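You operate a simulated robot arm through the tools that you are given. There is no shell and no other tool. Be economical: measure what you need, move in short steps, check, and stop when the job is done.

Carry out the task below with a simulated robot arm. There is one attempt and no reset: what you move stays moved.

TASK
Scoop the spilt nuts into the pink pan and rake them level.
Fine: use the blue scoop and the white paddle; put scoop and paddle back where they were; nothing stays spilt. Set down upright: blue scoop, white paddle.

It is judged by the outcome, as a careful person would: the job done as asked, and still so three seconds after it is handed in. It fails if anything else is knocked over, pushed out of place, dropped, spilled or broken.

THE ROBOT
A 6-joint arm with a two-finger gripper on a trunk, on a base that drives. Base frame: it is fixed to the floor where the robot stands at the start and does not move with it; the origin is under the middle of the robot, x ahead of it, y to its left, z up. Units: mm, rad, N and s.
Its first joint turns from -2.897 to 2.897 rad. Places, roughly: spilt parts [300, 2800, 0]. Payload 2.54 kg.
The TCP is the grasp point between the finger pads, 30 mm short of the fingertips. In the tool frame z runs along the fingers and y along their closing line. Largest opening 116 mm; the body of the gripper starts 95 mm behind the TCP.
Orientation is that of the tool frame in the base frame, as [roll, pitch, yaw] about the fixed x, y, z axes, in that order (R = Rz(yaw) Ry(pitch) Rx(roll)). With the fingers straight down and closing along the base's y, the tool's x points along the base's -x, its y along +y and its z along -z.

THE INTERFACE
- The arm moves only by the tool drive_tool. Its argument "series" is a list of rows, each a list of 7 numbers: the finger opening in cm, from 0 to 11.6, then the shift along the tool's x, y, z in cm, then the turn, a rotation vector about the tool's x, y, z in rad. In form: [[gripper, dx, dy, dz, ax, ay, az], ...]. A call has 1 to 10 rows; each row is the pose to reach, as a shift and turn from the pose commanded when the call began, along the tool's axes at that moment. A row lasts 0.2 s, in which the tool goes at most 50 mm and 0.15 rad; a call with a longer step from one row to the next is refused whole, and so is a gripper value outside its range. A pose out of reach is approached as far as the arm can. The call stops where the force on the tool passes 40 N (or 10 N more than at its start, if that is more) or the arm is blocked; 0.2 s more then pass. The fingers move at their own pace (about 72 mm/s each) and stop on an object; they squeeze with about 38 N. The grip force told is the motor's: it shows also when the fingers shut on nothing. Time passes only in rows, and 0.2 s behind the last, so rows that repeat a pose let the fingers close. It gives the time, the measured TCP pose, the force on the tool (base axes), the opening and the grip force at its end, in the units of the frame above (readings bear some noise), with the torque about the TCP (base axes, N m) and any sound that the robot's microphone picked up.
- Cameras (640 x 400 px; columns grow to the right, rows downward): "scene" is now at [-31.4, 119.6, 1429.4]; the picture's right is [-0.33, -0.94, 0.00], its down [-0.37, 0.13, -0.92] and it looks along [0.87, -0.31, -0.39] (base axes); focal length 278 px, centre (320, 200). "wrist" rides on the gripper at [69, -15, -122] in the tool frame; the picture's right is [0.21, 0.98, 0.00], its down [-0.83, 0.18, -0.53] and it looks along [-0.52, 0.11, 0.85] (tool axes); focal length 251 px, centre (320, 200). There is no depth. A picture from a camera that has moved, and an enlarged one, comes with that camera's place and axes in the base frame and with its lens.
- snapshot(camera): a new picture of that camera. No time passes.
- steer(legs): drives the robot by 1 to 6 legs, each [ahead, left, turn to the left] in mm, mm and rad, along the robot's own axes; the way and the turn of a leg run together, so that a leg with both is an arc; at most 1500 mm and 3.142 rad a leg. The arm and the cameras ride along, it lands a little off, and it stops where it bumps. It gives what a move gives.
- aim_head(pan, tilt): turns the head with the scene camera to pan (to the left, within 2.094 rad either way) and tilt (down, from -0.506 to 1.204), counted from straight ahead of the robot. It gives what a move gives.
- zoom(camera, box): a new picture of the part [left, top, right, bottom] of that camera's present view, enlarged. No time passes.
- sign_off(): hands the job in; it is judged then, once.

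Work in short steps. Places have to be worked out from the pictures, the camera data and where the tool is seen: move nearer, look again, correct. Check each grasp and each placing, and mend what went wrong. You have 120 turns and 82 pictures in all, those below and enlarged ones among them. Open the gripper and draw the arm clear of the work before you hand the job in, unless the task says otherwise; then end with one line.

The tools are called after "Emit:" as name(argument=value, ...) on one line, values as JSON. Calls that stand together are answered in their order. drive_tool: Moves the arm, as the interface text tells. Its arguments: {"type":"object","properties":{"series":{"type":"array","items":{"type":"array","items":{"type":"number"}}}},"required":["series"]} The other tools are called the same way: steer (legs) drives the base; aim_head (pan, tilt) turns the head that bears the scene camera; snapshot (camera) takes a picture; zoom (camera, box) takes an enlarged picture of a part of a camera's view; sign_off () hands the job in.

At the start:

```text
clock: 0.0
tool_pos: [654.9, 165.2, 1273.4]
orientation: [-3.141, 0.0, -3.141]
ft_force: [-0.2, 0.1, 0.0]
torque: [-0.01, 0.02, -0.04]
width: 115.9
grip_force: 0.1
robot x, y, heading: [0.7, -0.7, -0.002]
head pan, tilt: [-0.339, 0.398]
```

scene: 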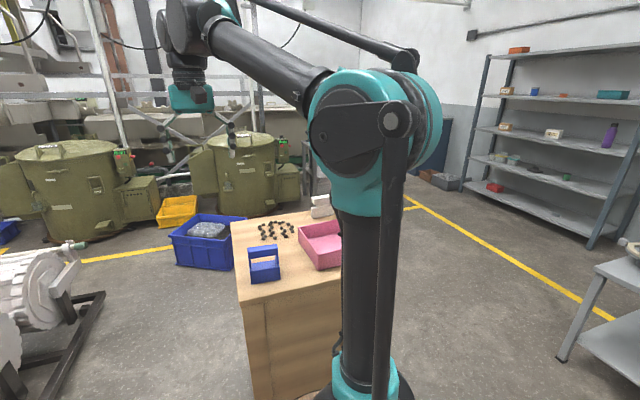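
wrist: 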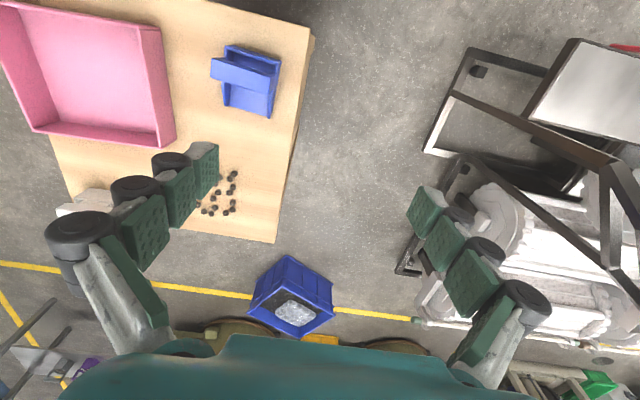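

The pictures show a table ahead with the pan, a blue scoop and dark parts. I'll look closer at these, and also towards the place named for spilt parts.

Emit:
zoom(camera="scene", box=[220, 180, 350, 300])

Emit:
zoom(camera="wrist", box=[0, 0, 320, 250])

Emit:
aim_head(pan=1.4, tilt=0.5)

Emit:
snapshot(camera="scene")

```text
3.33 times, centred on (285, 240) of scene
camera zoom: at [-31.4, 119.6, 1429.4], right [-0.33, -0.94, 0.0], down [-0.37, 0.13, -0.92], along [0.87, -0.31, -0.39], focal length 925 px, centre (437, 67)
```

zoom: 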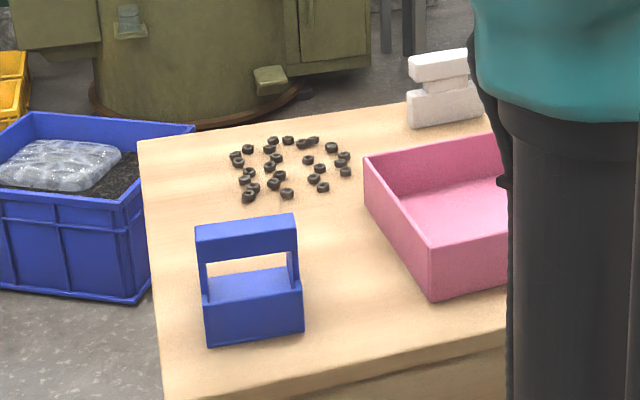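

```text
1.60 times, centred on (160, 125) of wrist
camera zoom: at [587.5, 151.1, 1395.8], right [-0.21, 0.98, 0.0], down [0.83, 0.18, 0.53], along [0.52, 0.11, -0.85], focal length 402 px, centre (576, 320)
```

zoom: 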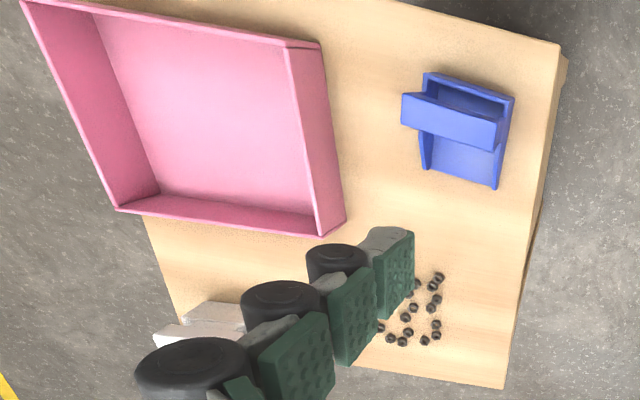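

```text
clock: 1.8
tool_pos: [655.9, 164.8, 1273.6]
orientation: [-3.141, 0.001, 3.142]
ft_force: [-0.8, -0.4, 0.6]
torque: [-0.03, -0.01, -0.01]
width: 115.9
grip_force: 0.1
robot x, y, heading: [0.6, -0.8, 0.001]
head pan, tilt: [1.4, 0.499]
```

```text
77 pictures are left
camera scene: at [-103.3, 240.1, 1420.1], right [0.99, -0.17, 0.0], down [-0.08, -0.47, -0.88], along [0.15, 0.87, -0.48], focal length 278 px, centre (320, 200)
```

scene: 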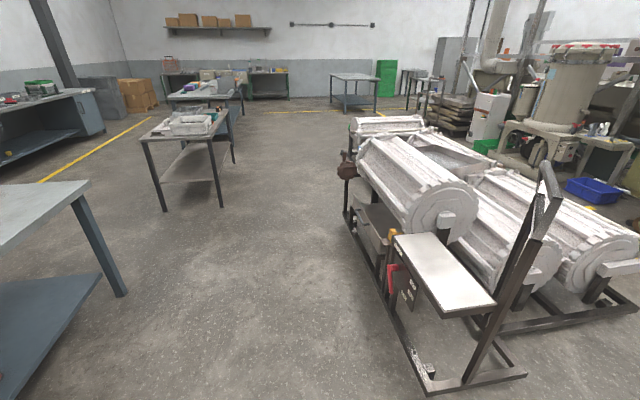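

The nuts, scoop, pan and paddle are on the table. The "spilt parts" place should project to about (317,201) here; I'll enlarge it.

Emit:
zoom(camera="scene", box=[220, 140, 380, 240])

```text
4.00 times, centred on (300, 190) of scene
camera zoom: at [-103.3, 240.1, 1420.1], right [0.99, -0.17, 0.0], down [-0.08, -0.47, -0.88], along [0.15, 0.87, -0.48], focal length 1110 px, centre (400, 240)
```

zoom: 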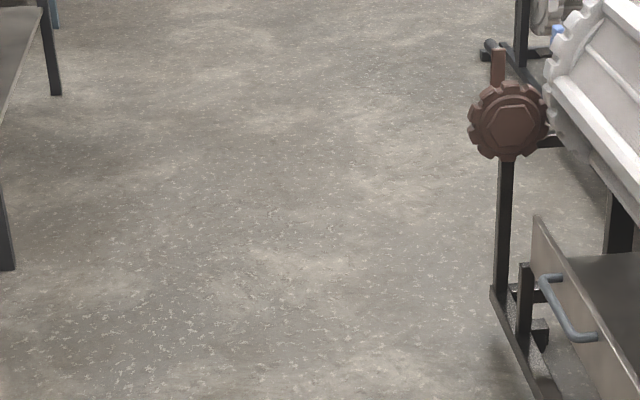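

Nothing on the floor there, so the nuts on the table (top z≈909, nuts x 835–950, y −95..25) are the job. I look at the robot/table gap and from the front.

Emit:
aim_head(pan=0.1, tilt=1.1)

Emit:
snapshot(camera="scene")

```text
clock: 3.2
tool_pos: [655.8, 166.8, 1273.4]
orientation: [-3.141, 0.0, -3.141]
ft_force: [0.8, -0.2, 0.4]
torque: [0.02, -0.01, 0.02]
width: 116.1
grip_force: 0.1
robot x, y, heading: [0.2, 0.7, 0.003]
head pan, tilt: [0.099, 1.1]
```

```text
75 pictures are left
camera scene: at [-56.0, 156.7, 1372.4], right [0.1, -0.99, 0.0], down [-0.89, -0.09, -0.45], along [0.45, 0.05, -0.89], focal length 278 px, centre (320, 200)
```

scene: 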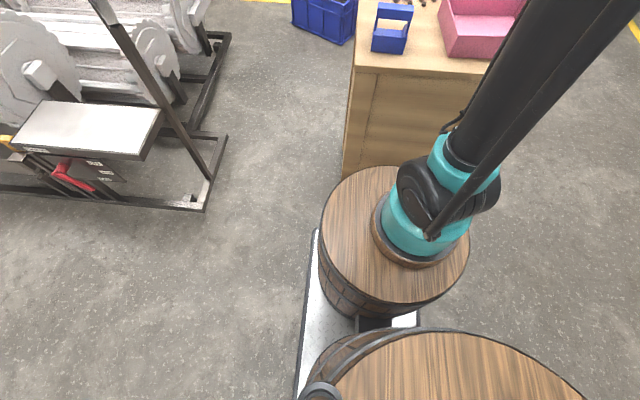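

The arm base is on a barrel around x≈140, with a good gap to the table. I move the tool above the scoop for a wrist view.

Emit:
drive_tool(series=[[11.6, 1.9, -4.2, 1, 0, 0, 0], [11.6, 3.8, -8.4, 2, 0, 0, 0], [11.6, 5.5, -12.5, 3, 0, 0, 0], [11.6, 5.5, -12.5, 3, 0, 0, 0]])

Emit:
snapshot(camera="wrist")

Emit:
aim_head(pan=-0.15, tilt=0.7)

Emit:
snapshot(camera="scene")

```text
clock: 4.2
tool_pos: [599.6, 40.1, 1240.8]
orientation: [-3.14, 0.001, -3.14]
ft_force: [0.0, 0.0, 0.8]
torque: [0.02, -0.03, -0.01]
width: 116.1
grip_force: 0.0
robot x, y, heading: [0.8, -2.9, 0.001]
head pan, tilt: [0.099, 1.1]
```

```text
74 pictures are left
camera wrist: at [530.9, 24.2, 1363.4], right [-0.21, 0.98, 0.0], down [0.83, 0.18, 0.53], along [0.52, 0.11, -0.85], focal length 251 px, centre (320, 200)
```

wrist: 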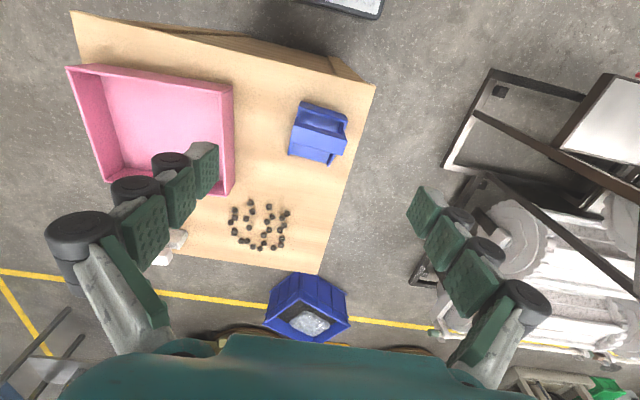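

```text
clock: 5.1
tool_pos: [599.8, 39.7, 1241.1]
orientation: [3.141, 0.001, -3.141]
ft_force: [-0.8, -0.2, -0.6]
torque: [0.01, 0.02, -0.01]
width: 116.1
grip_force: 0.1
robot x, y, heading: [2.2, 1.5, 0.003]
head pan, tilt: [-0.15, 0.7]
```

```text
73 pictures are left
camera scene: at [-34.9, 137.7, 1402.3], right [-0.15, -0.99, 0.0], down [-0.64, 0.1, -0.76], along [0.76, -0.11, -0.64], focal length 278 px, centre (320, 200)
```

scene: 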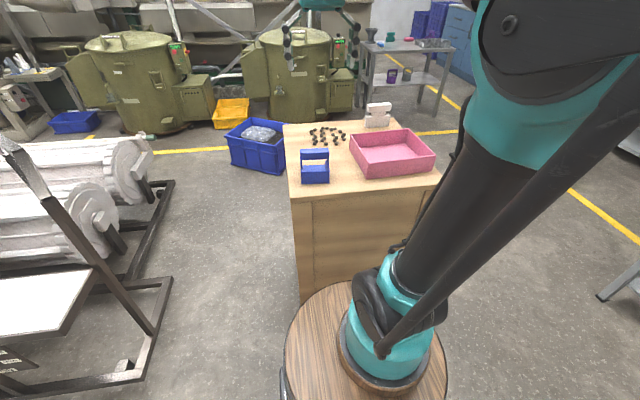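

Good unobstructed view; I enlarge the table top.

Emit:
zoom(camera="scene", box=[280, 95, 440, 195])

Emit:
zoom(camera="wrist", box=[200, 60, 400, 285])

```text
4.00 times, centred on (360, 145) of scene
camera zoom: at [-34.9, 137.7, 1402.3], right [-0.15, -0.99, 0.0], down [-0.64, 0.1, -0.76], along [0.76, -0.11, -0.64], focal length 1110 px, centre (160, 420)
```

zoom: 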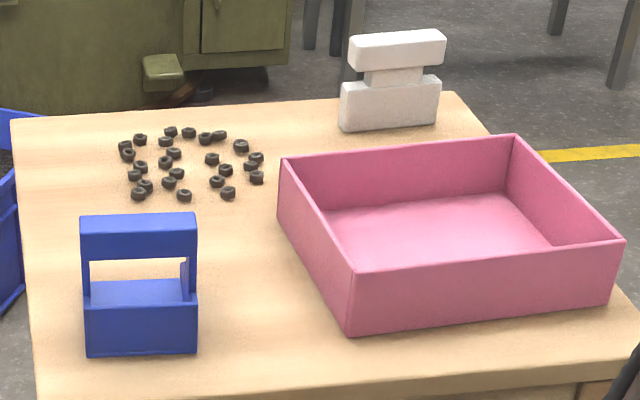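

```text
1.78 times, centred on (300, 172) of wrist
camera zoom: at [531.0, 24.4, 1363.5], right [-0.21, 0.98, 0.0], down [0.83, 0.18, 0.53], along [0.52, 0.11, -0.85], focal length 447 px, centre (356, 249)
```

zoom: 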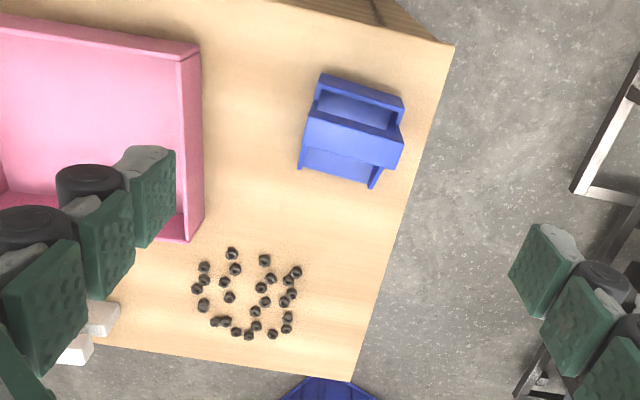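

25 nuts seen; scoop spans about x 620–723, y 5–90 with its mouth to +x and a crossbar handle along y. I rotate the tool +90° so the fingers close along x and come over the scoop.

Emit:
drive_tool(series=[[11.6, -0.7, 0, 0.5, 0, 0, 0.15], [11.6, -1.4, 0, 1, 0, 0, 0.3], [11.6, -2.1, 0, 1.5, 0, 0, 0.45], [11.6, -2.8, 0, 2, 0, 0, 0.6], [11.6, -3.5, 0, 2.5, 0, 0, 0.75], [11.6, -4.2, 0, 3, 0, 0, 0.9], [11.6, -4.9, 0, 3.5, 0, 0, 1.05], [11.6, -5.6, 0, 4, 0, 0, 1.2], [11.6, -6.4, 0.3, 4.5, 0, 0, 1.35], [11.6, -7.2, 0.6, 5, 0, 0, 1.5]])

Emit:
snapshot(camera="wrist")

```text
clock: 7.3
tool_pos: [674.2, 46.4, 1193.9]
orientation: [-3.141, -0.001, 1.64]
ft_force: [0.1, 0.4, -0.1]
torque: [0.03, 0.0, -0.04]
width: 116.1
grip_force: 0.1
robot x, y, heading: [-0.0, 1.2, 0.004]
head pan, tilt: [-0.15, 0.7]
```

```text
70 pictures are left
camera wrist: at [653.5, 114.9, 1315.8], right [0.96, 0.28, 0.0], down [0.24, -0.81, 0.53], along [0.15, -0.51, -0.85], focal length 251 px, centre (320, 200)
```

wrist: 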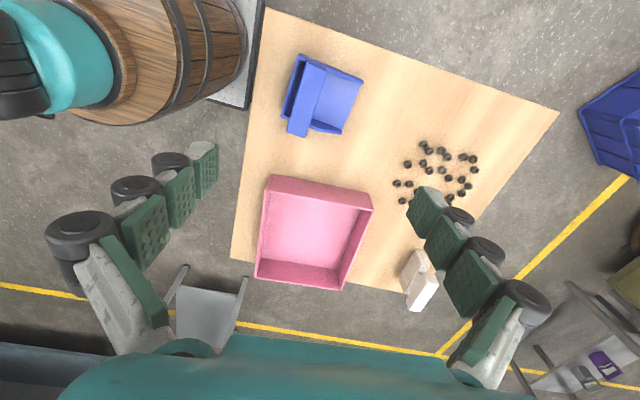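

I enlarge the scoop in this view to fix its handle geometry and heading.

Emit:
zoom(camera="wrist", box=[240, 30, 400, 150])

Emit:
zoom(camera="scene", box=[292, 140, 340, 190])

```text
3.33 times, centred on (320, 90) of wrist
camera zoom: at [653.5, 114.9, 1315.8], right [0.96, 0.28, 0.0], down [0.24, -0.81, 0.53], along [0.15, -0.51, -0.85], focal length 838 px, centre (320, 567)
```

zoom: 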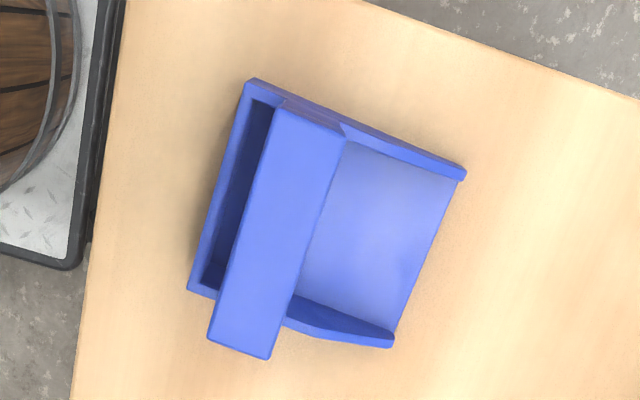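

```text
8.00 times, centred on (316, 165) of scene
camera zoom: at [-34.9, 137.7, 1402.4], right [-0.15, -0.99, 0.0], down [-0.64, 0.1, -0.76], along [0.76, -0.11, -0.64], focal length 2220 px, centre (352, 480)
```

zoom: 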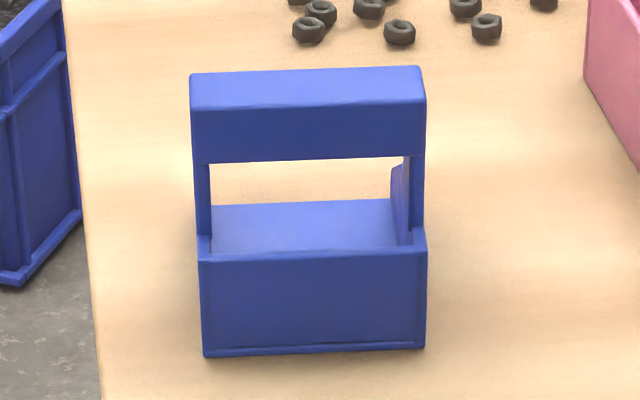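

Bar centre ≈ (655,52), top z≈1002, 23 mm square, heading ≈ −0.07 rad. I come to just above it with the fingers aligned and check.

Emit:
drive_tool(series=[[9, 0.2, -0.5, 3.6, 0, 0, 0.05], [7, 0.4, -0.9, 7.2, 0, 0, 0.1], [7, 0.7, -1.8, 10.8, 0, 0, 0.139], [7, 0.7, -1.8, 14, 0, 0, 0.139], [7, 0.7, -1.8, 14, 0, 0, 0.139]])

Emit:
snapshot(camera="wrist")

Emit:
zoom(camera="scene", box=[272, 110, 352, 190])

```text
clock: 8.5
tool_pos: [655.1, 54.3, 1052.9]
orientation: [-3.142, -0.001, 1.504]
ft_force: [0.0, 0.0, 0.0]
torque: [-0.02, -0.02, 0.0]
width: 70.1
grip_force: 0.0
robot x, y, heading: [-0.3, 0.6, 0.002]
head pan, tilt: [-0.15, 0.7]
```

```text
67 pictures are left
camera wrist: at [645.0, 124.1, 1175.7], right [0.99, 0.15, 0.0], down [0.12, -0.84, 0.53], along [0.08, -0.53, -0.85], focal length 251 px, centre (320, 200)
```

wrist: 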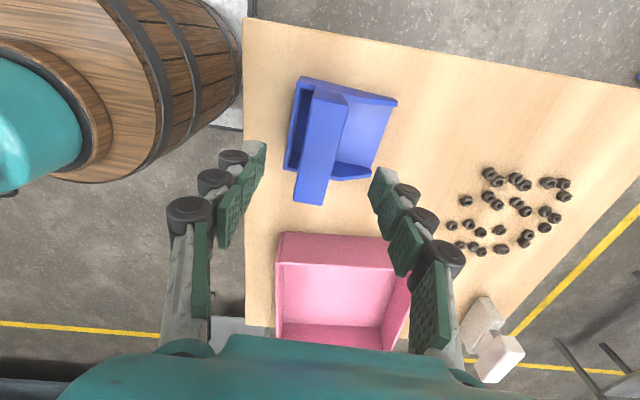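

```text
5.00 times, centred on (312, 150) of scene
camera zoom: at [-34.8, 137.7, 1402.4], right [-0.15, -0.99, 0.0], down [-0.64, 0.1, -0.76], along [0.76, -0.11, -0.64], focal length 1388 px, centre (360, 450)
```

zoom: 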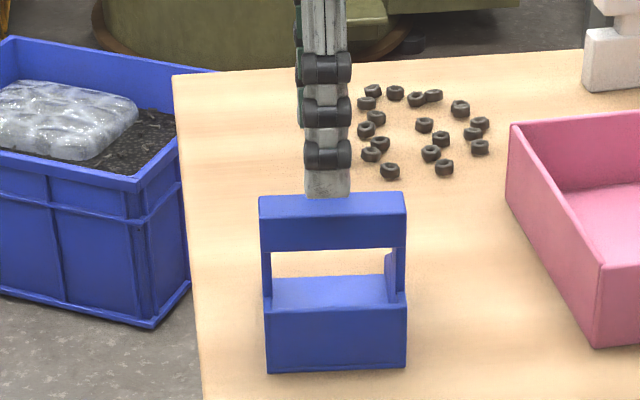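

Fingers straddle the bar. Descend 60 mm and close.

Emit:
drive_tool(series=[[7, 0, 0, 3, 0, 0, 0], [7, 0, 0, 6.1, 0, 0, 0], [7, 0, 0, 6.1, 0, 0, 0], [1.5, 0, 0, 6.1, 0, 0, 0], [1.5, 0, 0, 6.1, 0, 0, 0], [1.5, 0, 0, 6.1, 0, 0, 0]])

Emit:
zoom(camera="scene", box=[272, 110, 352, 190])

```text
clock: 9.9
tool_pos: [653.9, 52.1, 992.6]
orientation: [-3.141, 0.001, 1.503]
ft_force: [-0.2, 0.0, -0.5]
torque: [-0.01, 0.03, 0.02]
width: 24.8
grip_force: 38.4
robot x, y, heading: [4.5, -0.5, 0.002]
head pan, tilt: [-0.15, 0.7]
```

```text
5.00 times, centred on (312, 150) of scene
camera zoom: at [-34.8, 137.7, 1402.4], right [-0.15, -0.99, 0.0], down [-0.64, 0.1, -0.76], along [0.76, -0.11, -0.64], focal length 1388 px, centre (360, 450)
```

zoom: 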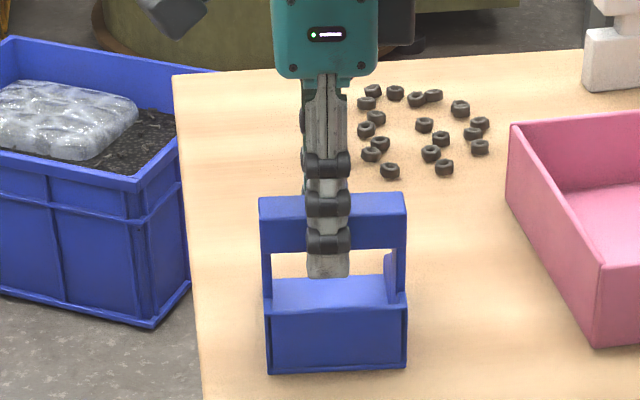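

Gripped (24.8 mm). Home TCP pose noted: (654,52,992.6), yaw 1.503. I lift, square heading to +x, and move to before the left half of the nuts.

Emit:
drive_tool(series=[[1.5, 0, 0, -2.5, 0, 0, 0], [1.5, 0, 0, -5, 0, 0, 0], [1.5, -2, 3.3, -5, 0, 0, -0.03], [1.5, -4, 6.6, -5, 0, 0, -0.07], [1.5, -5.6, 9.5, -5, 0, 0, -0.07], [1.5, -5.6, 9.5, -5, 0, 0, -0.07]])

Emit:
snapshot(camera="wrist")

Emit:
zoom(camera="scene", box=[280, 105, 400, 180])

```text
clock: 11.3
tool_pos: [746.3, -10.5, 1042.4]
orientation: [3.141, 0.001, 1.572]
ft_force: [-0.2, 0.3, -1.2]
torque: [0.01, -0.01, -0.02]
width: 24.2
grip_force: 38.0
robot x, y, heading: [-0.7, -0.4, -0.001]
head pan, tilt: [-0.15, 0.7]
```

```text
64 pictures are left
camera wrist: at [730.8, 59.1, 1164.7], right [0.98, 0.22, 0.0], down [0.18, -0.83, 0.53], along [0.12, -0.52, -0.85], focal length 251 px, centre (320, 200)
```

wrist: 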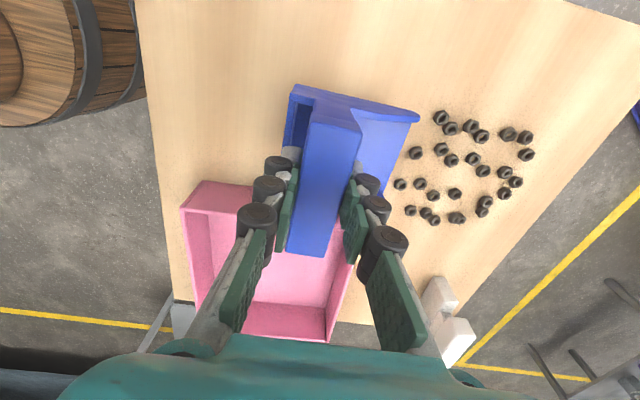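

```text
5.33 times, centred on (340, 142) of scene
camera zoom: at [-34.8, 137.7, 1402.4], right [-0.15, -0.99, 0.0], down [-0.64, 0.1, -0.76], along [0.76, -0.11, -0.64], focal length 1480 px, centre (213, 507)
```

zoom: 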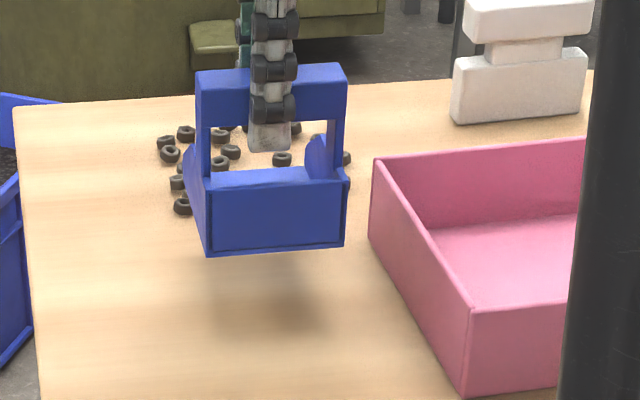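

The scoop hangs just before the nuts. I lower it flat to the table and start a first sweep to +x.

Emit:
drive_tool(series=[[1.5, 0.5, 0, 3, 0, 0, 0], [1.5, 0.5, 0, 5.0, 0, 0, 0], [1.5, 0.5, 0, 5.1, 0, 0, 0], [1.5, 0.5, 1.5, 5.1, 0, 0, 0], [1.5, 0.5, 3, 5.1, 0, 0, 0], [1.5, 0.5, 4.5, 5.1, 0, 0, 0], [1.5, 0.5, 6, 5.1, 0, 0, 0], [1.5, 0.5, 7.5, 5.1, 0, 0, 0], [1.5, 0.5, 9, 5.1, 0, 0, 0]])

Emit:
snapshot(camera="wrist")

Emit:
zoom(camera="scene", box=[280, 105, 400, 180])

```text
clock: 13.3
tool_pos: [834.9, -4.9, 990.9]
orientation: [3.14, -0.001, 1.572]
ft_force: [-7.7, -0.4, 22.5]
torque: [-0.01, 0.11, 0.02]
width: 24.6
grip_force: 37.8
robot x, y, heading: [-0.5, -1.9, 0.001]
head pan, tilt: [-0.15, 0.7]
```

```text
62 pictures are left
camera wrist: at [819.9, 64.2, 1113.3], right [0.98, 0.22, 0.0], down [0.18, -0.83, 0.53], along [0.12, -0.52, -0.85], focal length 251 px, centre (320, 200)
```

wrist: 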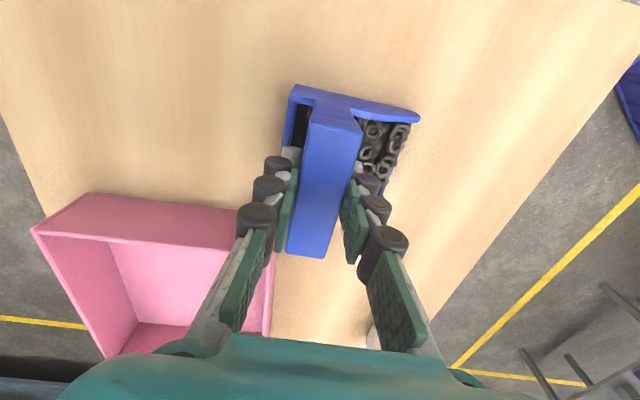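

```text
5.33 times, centred on (340, 142) of scene
camera zoom: at [-36.0, 137.7, 1402.3], right [-0.15, -0.99, 0.0], down [-0.64, 0.1, -0.77], along [0.76, -0.11, -0.64], focal length 1480 px, centre (213, 507)
```

zoom: 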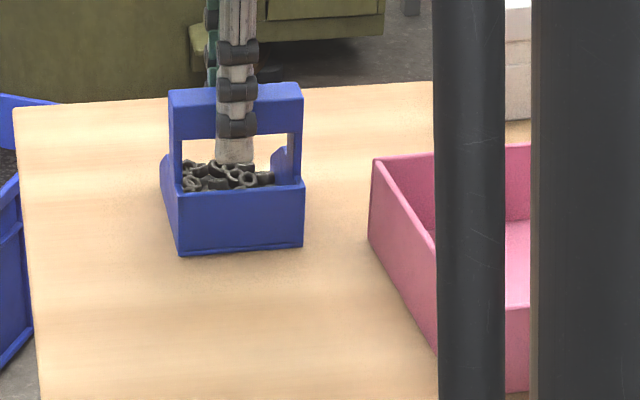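

Nearly all nuts seem to be in the scoop already. I push on 25 mm, then tilt the nose up while lifting, and look.

Emit:
drive_tool(series=[[1.5, 0, 1.5, 0, 0, 0, 0], [1.5, 0, 3, 0, 0, 0, 0], [1.5, 0, 3.5, -0.5, -0.1, 0, 0], [1.5, 0, 3.5, -1.0, -0.2, 0, 0], [1.5, 0, 3.5, -1.8, -0.3, 0, 0], [1.5, 0, 3.5, -3.5, -0.35, 0, 0], [1.5, 0, 3.5, -6, -0.35, 0, 0], [1.5, 0, 3.5, -9, -0.35, 0, 0], [1.5, 0, 3.5, -9, -0.35, 0, 0]])

Emit:
snapshot(camera="wrist")

Emit:
zoom(camera="scene", box=[270, 80, 430, 180])

```text
clock: 15.3
tool_pos: [872.3, -4.5, 1081.4]
orientation: [2.791, -0.001, 1.573]
ft_force: [1.5, -0.1, -2.8]
torque: [0.01, 0.06, 0.03]
width: 24.4
grip_force: 37.7
robot x, y, heading: [0.9, -1.8, -0.001]
head pan, tilt: [-0.15, 0.7]
```

```text
60 pictures are left
camera wrist: at [816.6, 64.3, 1191.1], right [0.92, 0.22, 0.34], down [-0.01, -0.83, 0.56], along [0.4, -0.52, -0.76], focal length 251 px, centre (320, 200)
```

wrist: 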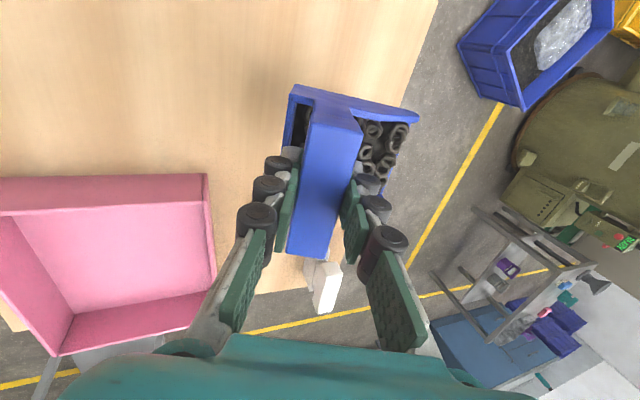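

```text
4.00 times, centred on (350, 130) of scene
camera zoom: at [-34.8, 137.7, 1402.4], right [-0.15, -0.99, 0.0], down [-0.64, 0.1, -0.76], along [0.76, -0.11, -0.64], focal length 1110 px, centre (200, 480)
```

zoom: 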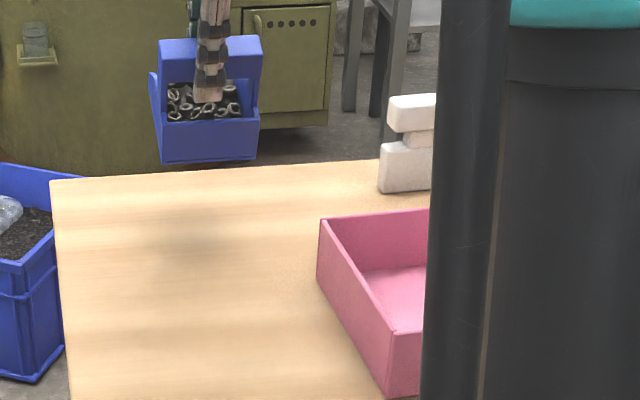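

Table is clear; all nuts look caught. I carry the scoop nose-up, gently, over the pan centre (~(728,−208)).

Emit:
drive_tool(series=[[1.5, -1.0, -0.6, -0.4, 0, 0, 0], [1.5, -3.0, -1.8, -1.1, 0, 0, 0], [1.5, -5.5, -3.2, -2.0, 0, 0, 0], [1.5, -8.1, -4.75, -2.95, 0, 0, 0], [1.5, -10.8, -6.3, -3.9, 0, 0, 0], [1.5, -13.4, -7.85, -4.9, 0, 0, 0], [1.5, -15.8, -9.3, -5.8, 0, 0, 0], [1.5, -18.0, -10.5, -6.5, 0, 0, 0], [1.5, -19.6, -11.4, -7.1, 0, 0, 0], [1.5, -20.3, -11.9, -7.4, 0, 0, 0]])

Emit:
snapshot(camera="wrist")

Emit:
snapshot(camera="scene")

```text
clock: 17.5
tool_pos: [734.3, -209.3, 1109.5]
orientation: [2.79, -0.001, 1.572]
ft_force: [0.5, 0.2, -2.6]
torque: [-0.01, 0.05, -0.02]
width: 24.5
grip_force: 37.9
robot x, y, heading: [-0.9, -1.6, 0.001]
head pan, tilt: [-0.15, 0.7]
```

```text
58 pictures are left
camera wrist: at [677.7, -139.9, 1219.5], right [0.92, 0.22, 0.34], down [-0.01, -0.83, 0.56], along [0.4, -0.52, -0.76], focal length 251 px, centre (320, 200)
```

wrist: 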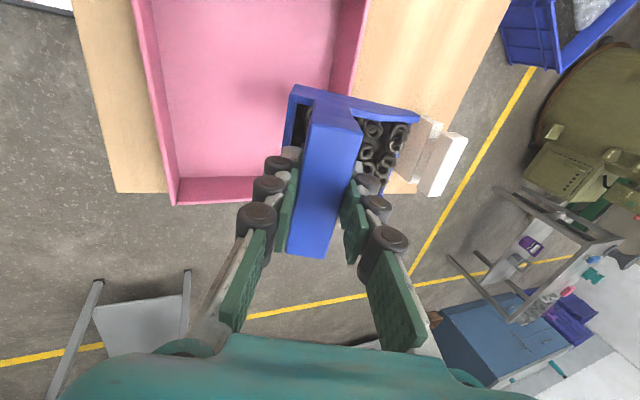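

```text
57 pictures are left
camera scene: at [-34.7, 137.7, 1402.4], right [-0.15, -0.99, 0.0], down [-0.64, 0.1, -0.76], along [0.76, -0.11, -0.64], focal length 278 px, centre (320, 200)
```

scene: 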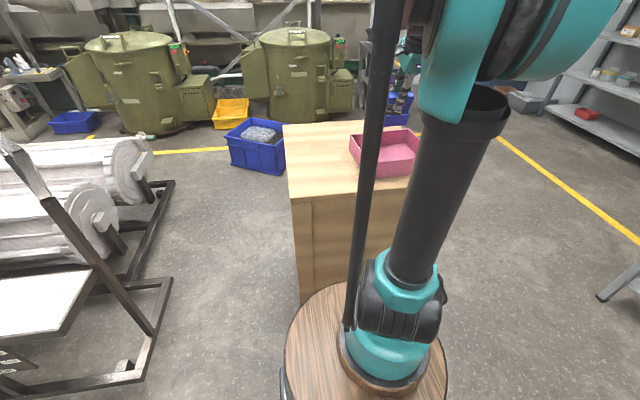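

Scoop over the pan (x 633–812, y −100..−317). I lower a bit and tip the nose down to pour, low over the pan floor.

Emit:
drive_tool(series=[[1.5, 0, -0.8, 0.8, 0.14, 0, 0], [1.5, 0, -1.6, 1.5, 0.28, 0, 0], [1.5, 0, -2.4, 2.3, 0.42, 0, 0], [1.5, 0, -3.25, 3.07, 0.56, 0, 0], [1.5, 0, -3.25, 3.07, 0.69, 0, 0], [1.5, 0, -3.25, 3.07, 0.82, 0, 0], [1.5, 0, -3.25, 3.07, 0.96, 0, 0], [1.5, 0, -3.25, 3.07, 1.1, 0, 0], [1.5, 0, -3.25, 3.07, 1.25, 0, 0], [1.5, 0, -3.25, 3.07, 1.25, 0, 0]])

Emit:
snapshot(camera="wrist")

Emit:
zoom(camera="scene", box=[270, 60, 450, 190])

```text
clock: 19.7
tool_pos: [713.6, -208.7, 1070.2]
orientation: [-2.684, 0.003, 1.573]
ft_force: [-0.3, 0.5, -2.2]
torque: [0.02, -0.07, 0.02]
width: 24.4
grip_force: 38.0
out of reach, approached as far as the arm can: row 7, 8, 9, 10
robot x, y, heading: [4.4, 0.2, -0.003]
head pan, tilt: [-0.15, 0.7]
```

```text
56 pictures are left
camera wrist: at [753.9, -139.2, 1185.9], right [0.88, 0.22, -0.43], down [0.4, -0.82, 0.4], along [-0.27, -0.52, -0.81], focal length 251 px, centre (320, 200)
```

wrist: 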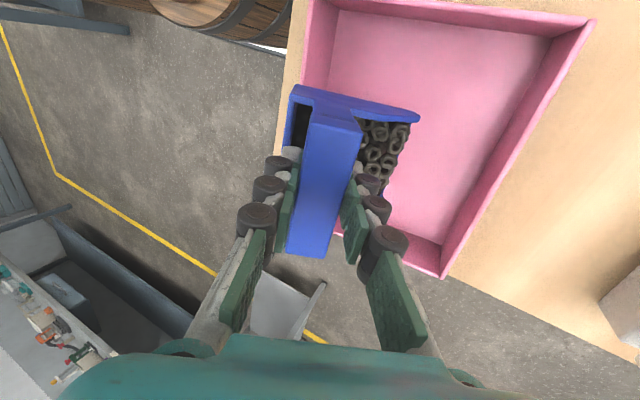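

```text
3.08 times, centred on (360, 125) of scene
camera zoom: at [-34.7, 137.6, 1402.4], right [-0.15, -0.99, 0.0], down [-0.64, 0.1, -0.76], along [0.76, -0.11, -0.64], focal length 854 px, centre (197, 431)
```

zoom: 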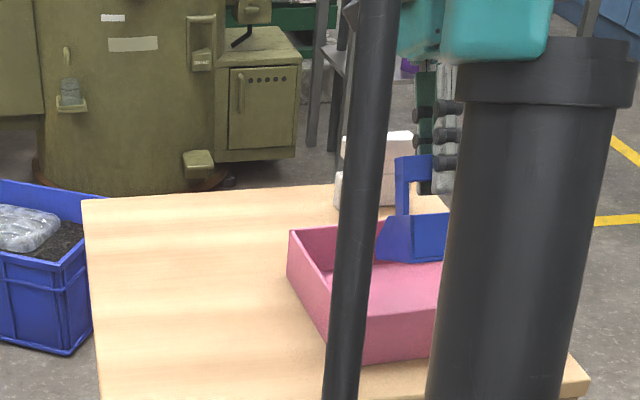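

The tilt stopped at 0.46 rad (wrist limit toward the robot); nuts remain in the scoop. I level it back and raise it, planning to turn the scoop so that it pours with a natural wrist tilt.

Emit:
drive_tool(series=[[1.5, 0, -0.4, -0.9, -0.14, 0, 0], [1.5, 0, -0.9, -1.8, -0.28, 0, 0], [1.5, 0, -1.4, -2.7, -0.42, 0, 0], [1.5, 0, -1.8, -3.6, -0.56, 0, 0], [1.5, 0, -1.8, -3.6, -0.7, 0, 0], [1.5, 0, -1.8, -3.6, -0.7, 0, 0]])

```text
clock: 21.1
tool_pos: [714.3, -208.1, 1111.4]
orientation: [2.897, 0.003, 1.574]
ft_force: [0.8, 0.1, -1.9]
torque: [0.03, 0.06, -0.02]
width: 24.8
grip_force: 37.8
robot x, y, heading: [-0.3, 1.7, 0.006]
head pan, tilt: [-0.15, 0.7]
```

Now at nose-up 0.245 rad. I turn about the vertical by +1.4 rad in place (scoop heading toward +y, further then toward −x).

Emit:
drive_tool(series=[[1.5, 0, 0, 0, 0, 0.034, -0.1358], [1.5, 0, 0, 0, 0, 0.068, -0.2716], [1.5, 0, 0, 0, 0, 0.102, -0.4074], [1.5, 0, 0, 0, 0, 0.136, -0.5432], [1.5, 0, 0, 0, 0, 0.17, -0.679], [1.5, 0, 0, 0, 0, 0.204, -0.8148], [1.5, 0, 0, 0, 0, 0.238, -0.9506], [1.5, 0, 0, 0, 0, 0.272, -1.0864], [1.5, 0, 0, 0, 0, 0.306, -1.2222], [1.5, 0, 0, 0, 0, 0.34, -1.358]])

Emit:
snapshot(camera="wrist")

```text
clock: 23.3
tool_pos: [714.2, -207.7, 1110.9]
orientation: [2.899, 0.0, 2.976]
ft_force: [0.1, 0.6, -2.4]
torque: [-0.07, 0.01, 0.0]
width: 24.8
grip_force: 38.1
robot x, y, heading: [-2.3, 2.3, 0.0]
head pan, tilt: [-0.15, 0.7]
```

```text
54 pictures are left
camera wrist: at [638.9, -239.4, 1225.5], right [-0.06, 0.97, 0.23], down [0.82, -0.09, 0.56], along [0.56, 0.22, -0.79], focal length 251 px, centre (320, 200)
```

wrist: 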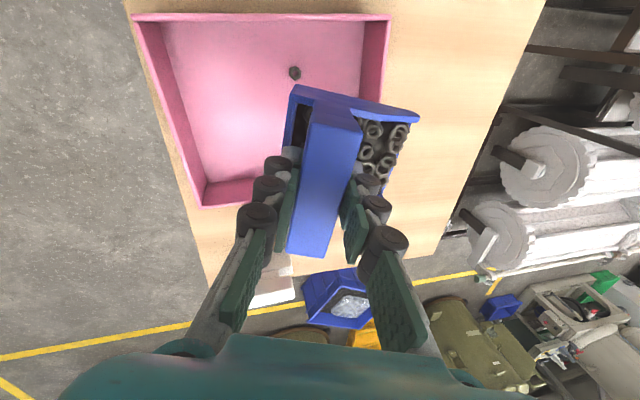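

One nut already dropped in the pan. Heading is now ~+y; I try the pour tilt here, lowering 40 mm.

Emit:
drive_tool(series=[[1.5, 0, -0.3, 1, 0.14, 0, 0], [1.5, 0, -0.5, 2, 0.28, 0, 0], [1.5, 0, -0.8, 3, 0.42, 0, 0], [1.5, 0, -1, 3.9, 0.56, 0, 0], [1.5, 0, -1, 3.9, 0.7, 0, 0], [1.5, 0, -1, 3.9, 0.84, 0, 0], [1.5, 0, -1, 3.9, 0.98, 0, 0], [1.5, 0, -1, 3.9, 1.12, 0, 0], [1.5, 0, -1, 3.9, 1.26, 0, 0], [1.5, 0, -1, 3.9, 1.35, 0, 0]])

Emit:
snapshot(camera="wrist")

```text
clock: 25.5
tool_pos: [712.2, -208.9, 1070.2]
orientation: [-2.031, -0.003, 2.974]
ft_force: [0.2, 0.1, -0.2]
torque: [0.02, 0.0, 0.0]
width: 24.4
grip_force: 38.1
robot x, y, heading: [-0.7, -0.1, 0.001]
head pan, tilt: [-0.15, 0.7]
```

```text
53 pictures are left
camera wrist: at [662.6, -95.4, 1138.7], right [-0.14, 0.46, -0.87], down [0.91, 0.41, 0.07], along [0.39, -0.78, -0.48], focal length 251 px, centre (320, 200)
```

wrist: 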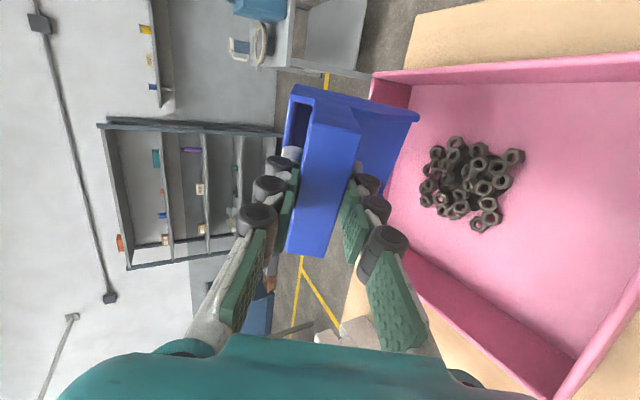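

All the nuts slid into the pan. I level the scoop and raise it.

Emit:
drive_tool(series=[[1.5, 0, -1, -0.5, -0.14, 0, 0], [1.5, 0, -2, -1, -0.28, 0, 0], [1.5, 0, -3, -1.5, -0.42, 0, 0], [1.5, 0, -4, -2, -0.56, 0, 0], [1.5, 0, -5.4, -2.7, -0.7, 0, 0], [1.5, 0, -5.4, -2.7, -0.84, 0, 0], [1.5, 0, -5.4, -2.7, -0.98, 0, 0], [1.5, 0, -5.4, -2.7, -1.11, 0, 0], [1.5, 0, -5.4, -2.7, -1.11, 0, 0]])

Emit:
snapshot(camera="wrist")

```text
clock: 27.5
tool_pos: [712.6, -207.8, 1128.8]
orientation: [3.137, -0.003, 2.974]
ft_force: [0.0, 0.5, -0.9]
torque: [0.04, 0.02, 0.0]
width: 24.5
grip_force: 38.1
robot x, y, heading: [-1.8, 2.7, -0.002]
head pan, tilt: [-0.15, 0.7]
```

```text
52 pictures are left
camera wrist: at [643.2, -211.3, 1252.5], right [-0.05, 1.0, 0.0], down [0.85, 0.04, 0.53], along [0.53, 0.03, -0.85], focal length 251 px, centre (320, 200)
```

wrist: 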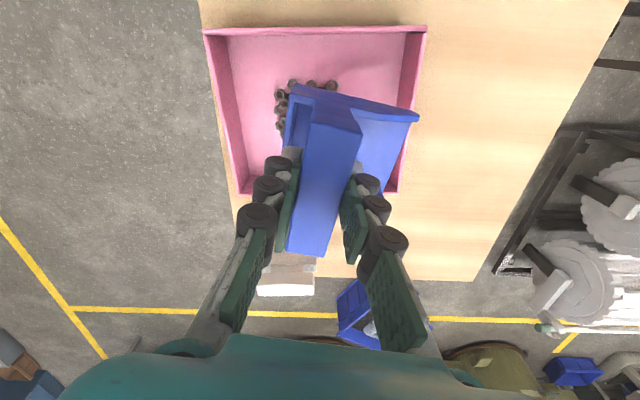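

Scoop empty and level. I swing it back above its home, turning to yaw 1.503.

Emit:
drive_tool(series=[[1.5, 0.5, 2.4, 0, 0, 0, 0.147], [1.5, 1.5, 5, 0, 0, 0, 0.294], [1.5, 2.8, 8, 0, 0, 0, 0.441], [1.5, 4.1, 11, 1, 0, 0, 0.588], [1.5, 5.4, 14, 2.2, 0, 0, 0.735], [1.5, 6.7, 17, 3.5, 0, 0, 0.882], [1.5, 8, 20, 4.8, 0, 0, 1.029], [1.5, 9.2, 22.6, 6, 0, 0, 1.176], [1.5, 10.1, 24.7, 7, 0, 0, 1.323], [1.5, 10.1, 24.7, 8, 0, 0, 1.471]])

```text
clock: 29.7
tool_pos: [654.9, 54.7, 1050.9]
orientation: [-3.14, -0.002, 1.501]
ft_force: [0.4, -0.2, -0.5]
torque: [-0.01, 0.0, -0.01]
width: 24.2
grip_force: 38.2
robot x, y, heading: [1.7, -1.4, 0.005]
head pan, tilt: [-0.15, 0.7]
```

Correct the last few mm and lower to z≈993, then release and rise.

Emit:
drive_tool(series=[[1.5, -0.2, -0.06, 2.5, 0, 0, 0], [1.5, -0.2, -0.06, 4.8, 0, 0, 0], [1.5, -0.2, -0.06, 5.7, 0, 0, 0], [1.5, -0.2, -0.06, 5.75, 0, 0, 0]])

Emit:
zoom(camera="scene", box=[280, 95, 440, 195])

```text
clock: 30.7
tool_pos: [653.0, 52.1, 993.6]
orientation: [-3.141, -0.002, 1.502]
ft_force: [0.5, 0.3, -0.3]
torque: [0.01, 0.04, 0.03]
width: 24.2
grip_force: 38.0
robot x, y, heading: [-1.8, 2.0, -0.002]
head pan, tilt: [-0.15, 0.7]
```

```text
4.00 times, centred on (360, 145) of scene
camera zoom: at [-34.8, 137.7, 1402.4], right [-0.15, -0.99, 0.0], down [-0.64, 0.1, -0.76], along [0.76, -0.11, -0.64], focal length 1110 px, centre (160, 420)
```

zoom: 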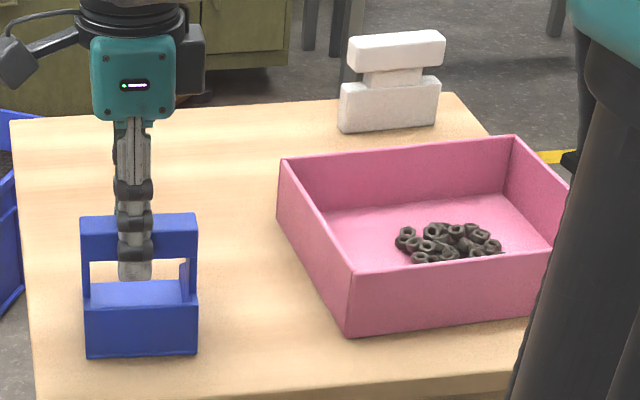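

Scoop lines up with its original picture. Lower the last mm, open and rise.

Emit:
drive_tool(series=[[1.5, 0, 0, 0.1, 0, 0, 0], [4, 0, 0, 0.1, 0, 0, 0], [7, 0, 0, 0.1, 0, 0, 0], [7, 0, 0, 0.1, 0, 0, 0], [7, 0, 0, -3, 0, 0, 0], [7, 0, 0, -7, 0, 0, 0], [7, 0, 0, -11, 0, 0, 0], [7, 0, 0, -15, 0, 0, 0]])

Emit:
zoom(camera="scene", box=[280, 95, 440, 195])

```text
clock: 32.5
tool_pos: [653.5, 51.1, 1145.6]
orientation: [-3.14, -0.003, 1.503]
ft_force: [0.0, 0.2, -0.8]
torque: [0.02, 0.01, -0.05]
width: 70.1
grip_force: 0.1
robot x, y, heading: [-1.2, -1.1, 0.003]
head pan, tilt: [-0.15, 0.7]
```

```text
4.00 times, centred on (360, 145) of scene
camera zoom: at [-34.8, 137.7, 1402.4], right [-0.15, -0.99, 0.0], down [-0.64, 0.1, -0.76], along [0.76, -0.11, -0.64], focal length 1110 px, centre (160, 420)
```

zoom: 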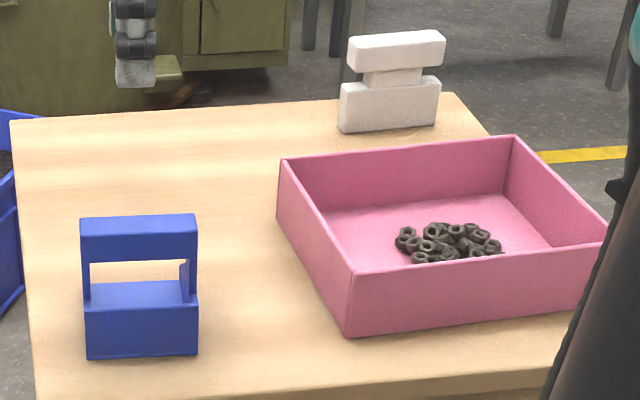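

Scoop stands back in place. Next the paddle, bottom edge at ≈(966,−194)–(973,−295). I move above it for a wrist look.

Emit:
drive_tool(series=[[7, -2.4, 3.2, -1, 0, 0, 0], [7, -5, 6.6, -2, 0, 0, 0], [7, -7.6, 10, -2.5, 0, 0, 0], [7, -10.2, 13.4, -2.5, 0, 0, -0.03], [7, -12.8, 16.8, -2.5, 0, 0, -0.06], [7, -15.4, 20.2, -2.5, 0, 0, -0.09], [7, -18, 23.6, -2.5, 0, 0, -0.12], [7, -20.6, 27, -2.5, 0, 0, -0.137], [7, -23.2, 30.4, -2.5, 0, 0, -0.137], [7, -25.8, 33.6, -2.5, 0, 0, -0.137]])

Emit:
snapshot(camera="wrist")

Emit:
zoom(camera="scene", box=[340, 85, 420, 145])

```text
clock: 34.7
tool_pos: [970.2, -229.5, 1168.2]
orientation: [-3.141, -0.002, 1.64]
ft_force: [-1.9, -0.4, 0.7]
torque: [-0.09, -0.17, -0.01]
width: 69.9
grip_force: 0.0
robot x, y, heading: [-4.2, 2.2, 0.0]
head pan, tilt: [-0.15, 0.7]
```

```text
49 pictures are left
camera wrist: at [950.8, -161.7, 1290.5], right [0.96, 0.28, 0.0], down [0.24, -0.81, 0.53], along [0.15, -0.51, -0.85], focal length 251 px, centre (320, 200)
```

wrist: 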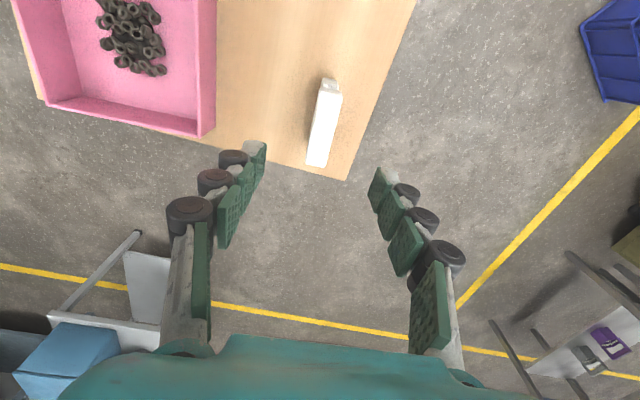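

```text
6.67 times, centred on (380, 115) of scene
camera zoom: at [-35.8, 138.0, 1402.3], right [-0.15, -0.99, 0.0], down [-0.64, 0.1, -0.77], along [0.76, -0.11, -0.64], focal length 1850 px, centre (-80, 767)
```

zoom: 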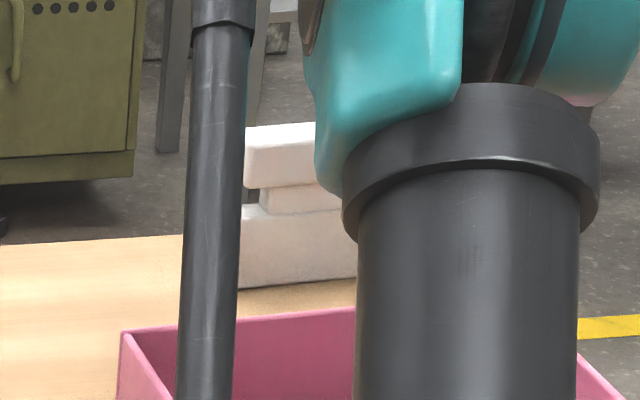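

Emit:
zoom(camera="wrist", box=[270, 60, 390, 190])

```text
3.08 times, centred on (330, 125) of wrist
camera zoom: at [950.8, -161.7, 1290.5], right [0.96, 0.28, 0.0], down [0.24, -0.81, 0.53], along [0.15, -0.51, -0.85], focal length 774 px, centre (289, 431)
```

zoom: 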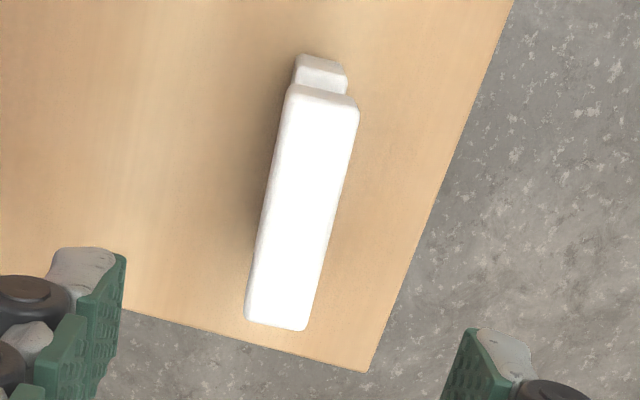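

Paddle grip bar: centre ≈ (978,−245), top z≈1002, 25 mm thick, axis slightly skewed (yaw ≈1.655). I come down to just above it and check.

Emit:
drive_tool(series=[[7, -0.8, 0.35, 3.5, 0, 0, -0.015], [7, -1.6, 0.7, 7, 0, 0, -0.015], [7, -1.6, 0.7, 10.5, 0, 0, -0.015], [7, -1.6, 0.7, 11.8, 0, 0, -0.015], [7, -1.6, 0.7, 11.8, 0, 0, -0.015]])

Emit:
snapshot(camera="wrist")

```text
clock: 35.9
tool_pos: [980.5, -243.6, 1049.7]
orientation: [-3.14, -0.004, 1.653]
ft_force: [-0.3, -0.2, 1.0]
torque: [-0.01, -0.02, -0.02]
width: 69.8
grip_force: 0.1
robot x, y, heading: [-1.5, -2.3, -0.001]
head pan, tilt: [-0.15, 0.7]
```

```text
46 pictures are left
camera wrist: at [959.7, -177.2, 1171.3], right [0.96, 0.3, 0.0], down [0.25, -0.81, 0.53], along [0.16, -0.51, -0.85], focal length 251 px, centre (320, 200)
```

wrist: 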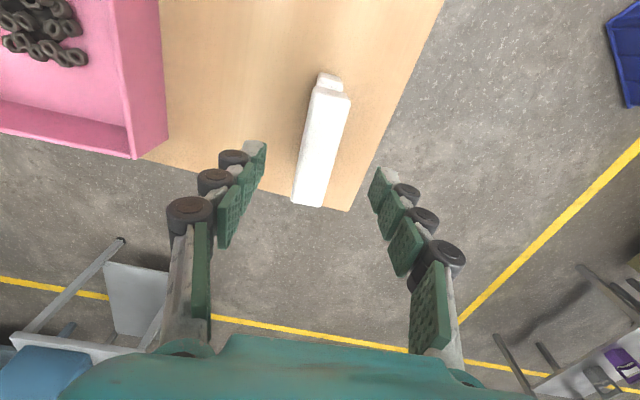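

The bar lies between the fingers (centre ≈ (978.5,−238)). Descend and close.

Emit:
drive_tool(series=[[7, 0.3, -0.1, 3, 0, 0, 0], [7, 0.4, -0.15, 5.7, 0, 0, 0], [7, 0.4, -0.15, 5.7, 0, 0, 0], [1.5, 0.4, -0.15, 5.7, 0, 0, 0], [1.5, 0.4, -0.15, 5.7, 0, 0, 0], [1.5, 0.4, -0.15, 5.7, 0, 0, 0], [1.5, 0.4, -0.15, 5.7, 0, 0, 0]])

Emit:
snapshot(camera="wrist")

```text
clock: 37.5
tool_pos: [977.3, -240.3, 993.1]
orientation: [-3.141, -0.004, 1.654]
ft_force: [0.3, 0.4, -0.8]
torque: [0.03, 0.02, -0.01]
width: 27.0
grip_force: 37.7
robot x, y, heading: [-3.0, 1.3, -0.003]
head pan, tilt: [-0.15, 0.7]
```

```text
45 pictures are left
camera wrist: at [957.5, -173.6, 1115.9], right [0.96, 0.3, 0.0], down [0.25, -0.81, 0.53], along [0.16, -0.51, -0.85], focal length 251 px, centre (320, 200)
```

wrist: 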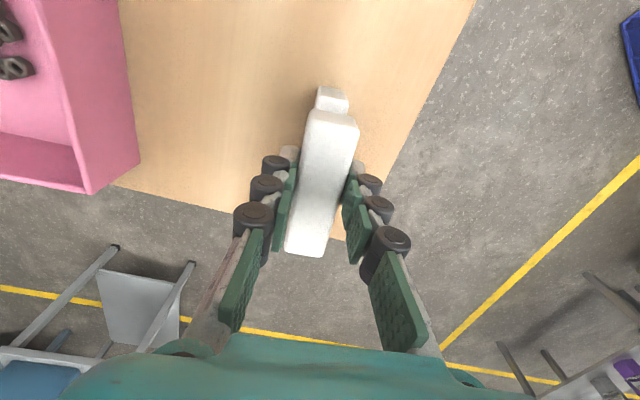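

Paddle gripped (27 mm); its home TCP is (977.5,−240.3,993.1), yaw 1.654. I lift it straight up and carry it over the near side of the pan.

Emit:
drive_tool(series=[[1.5, 0, 0, -3, 0, 0, 0], [1.5, 0, 0, -6, 0, 0, 0], [1.5, 0, 0, -9.5, 0, 0, 0], [1.5, 0.8, -4.5, -9.5, 0, 0, 0], [1.5, 1.6, -9, -9.5, 0, 0, 0], [1.5, 2.4, -13.5, -9.5, 0, 0, 0], [1.5, 3.3, -18, -9.5, 0, 0, 0], [1.5, 4.1, -22.5, -9.5, 0, 0, 0], [1.5, 5, -27, -9.5, 0, 0, 0], [1.5, 5.7, -31, -9.5, 0, 0, 0]])

Emit:
snapshot(camera="wrist")

Emit:
snapshot(camera="scene")

```text
clock: 39.7
tool_pos: [664.2, -211.2, 1087.6]
orientation: [-3.14, -0.005, 1.657]
ft_force: [0.5, -0.6, -1.0]
torque: [-0.02, 0.04, 0.02]
width: 27.0
grip_force: 37.7
robot x, y, heading: [-0.4, -0.5, 0.002]
head pan, tilt: [-0.15, 0.7]
```

```text
44 pictures are left
camera wrist: at [644.1, -143.2, 1210.5], right [0.95, 0.3, 0.0], down [0.25, -0.81, 0.53], along [0.16, -0.51, -0.85], focal length 251 px, centre (320, 200)
```

wrist: 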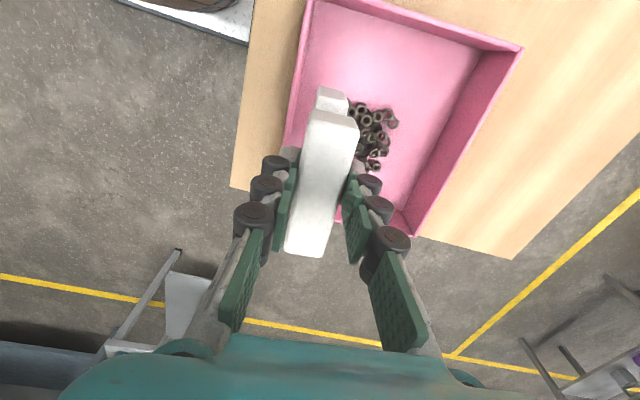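

```text
43 pictures are left
camera scene: at [-34.4, 137.5, 1402.4], right [-0.15, -0.99, 0.0], down [-0.64, 0.1, -0.76], along [0.76, -0.11, -0.64], focal length 278 px, centre (320, 200)
```

scene: 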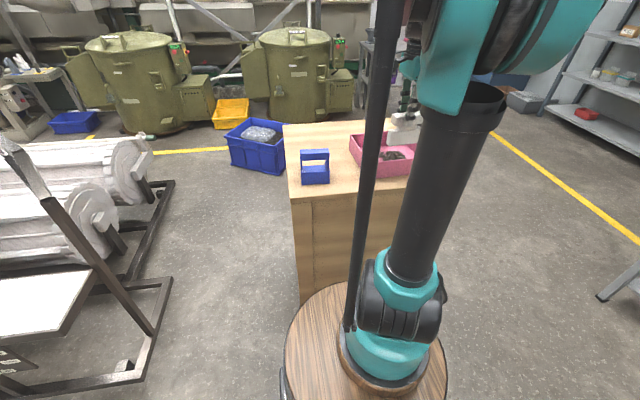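

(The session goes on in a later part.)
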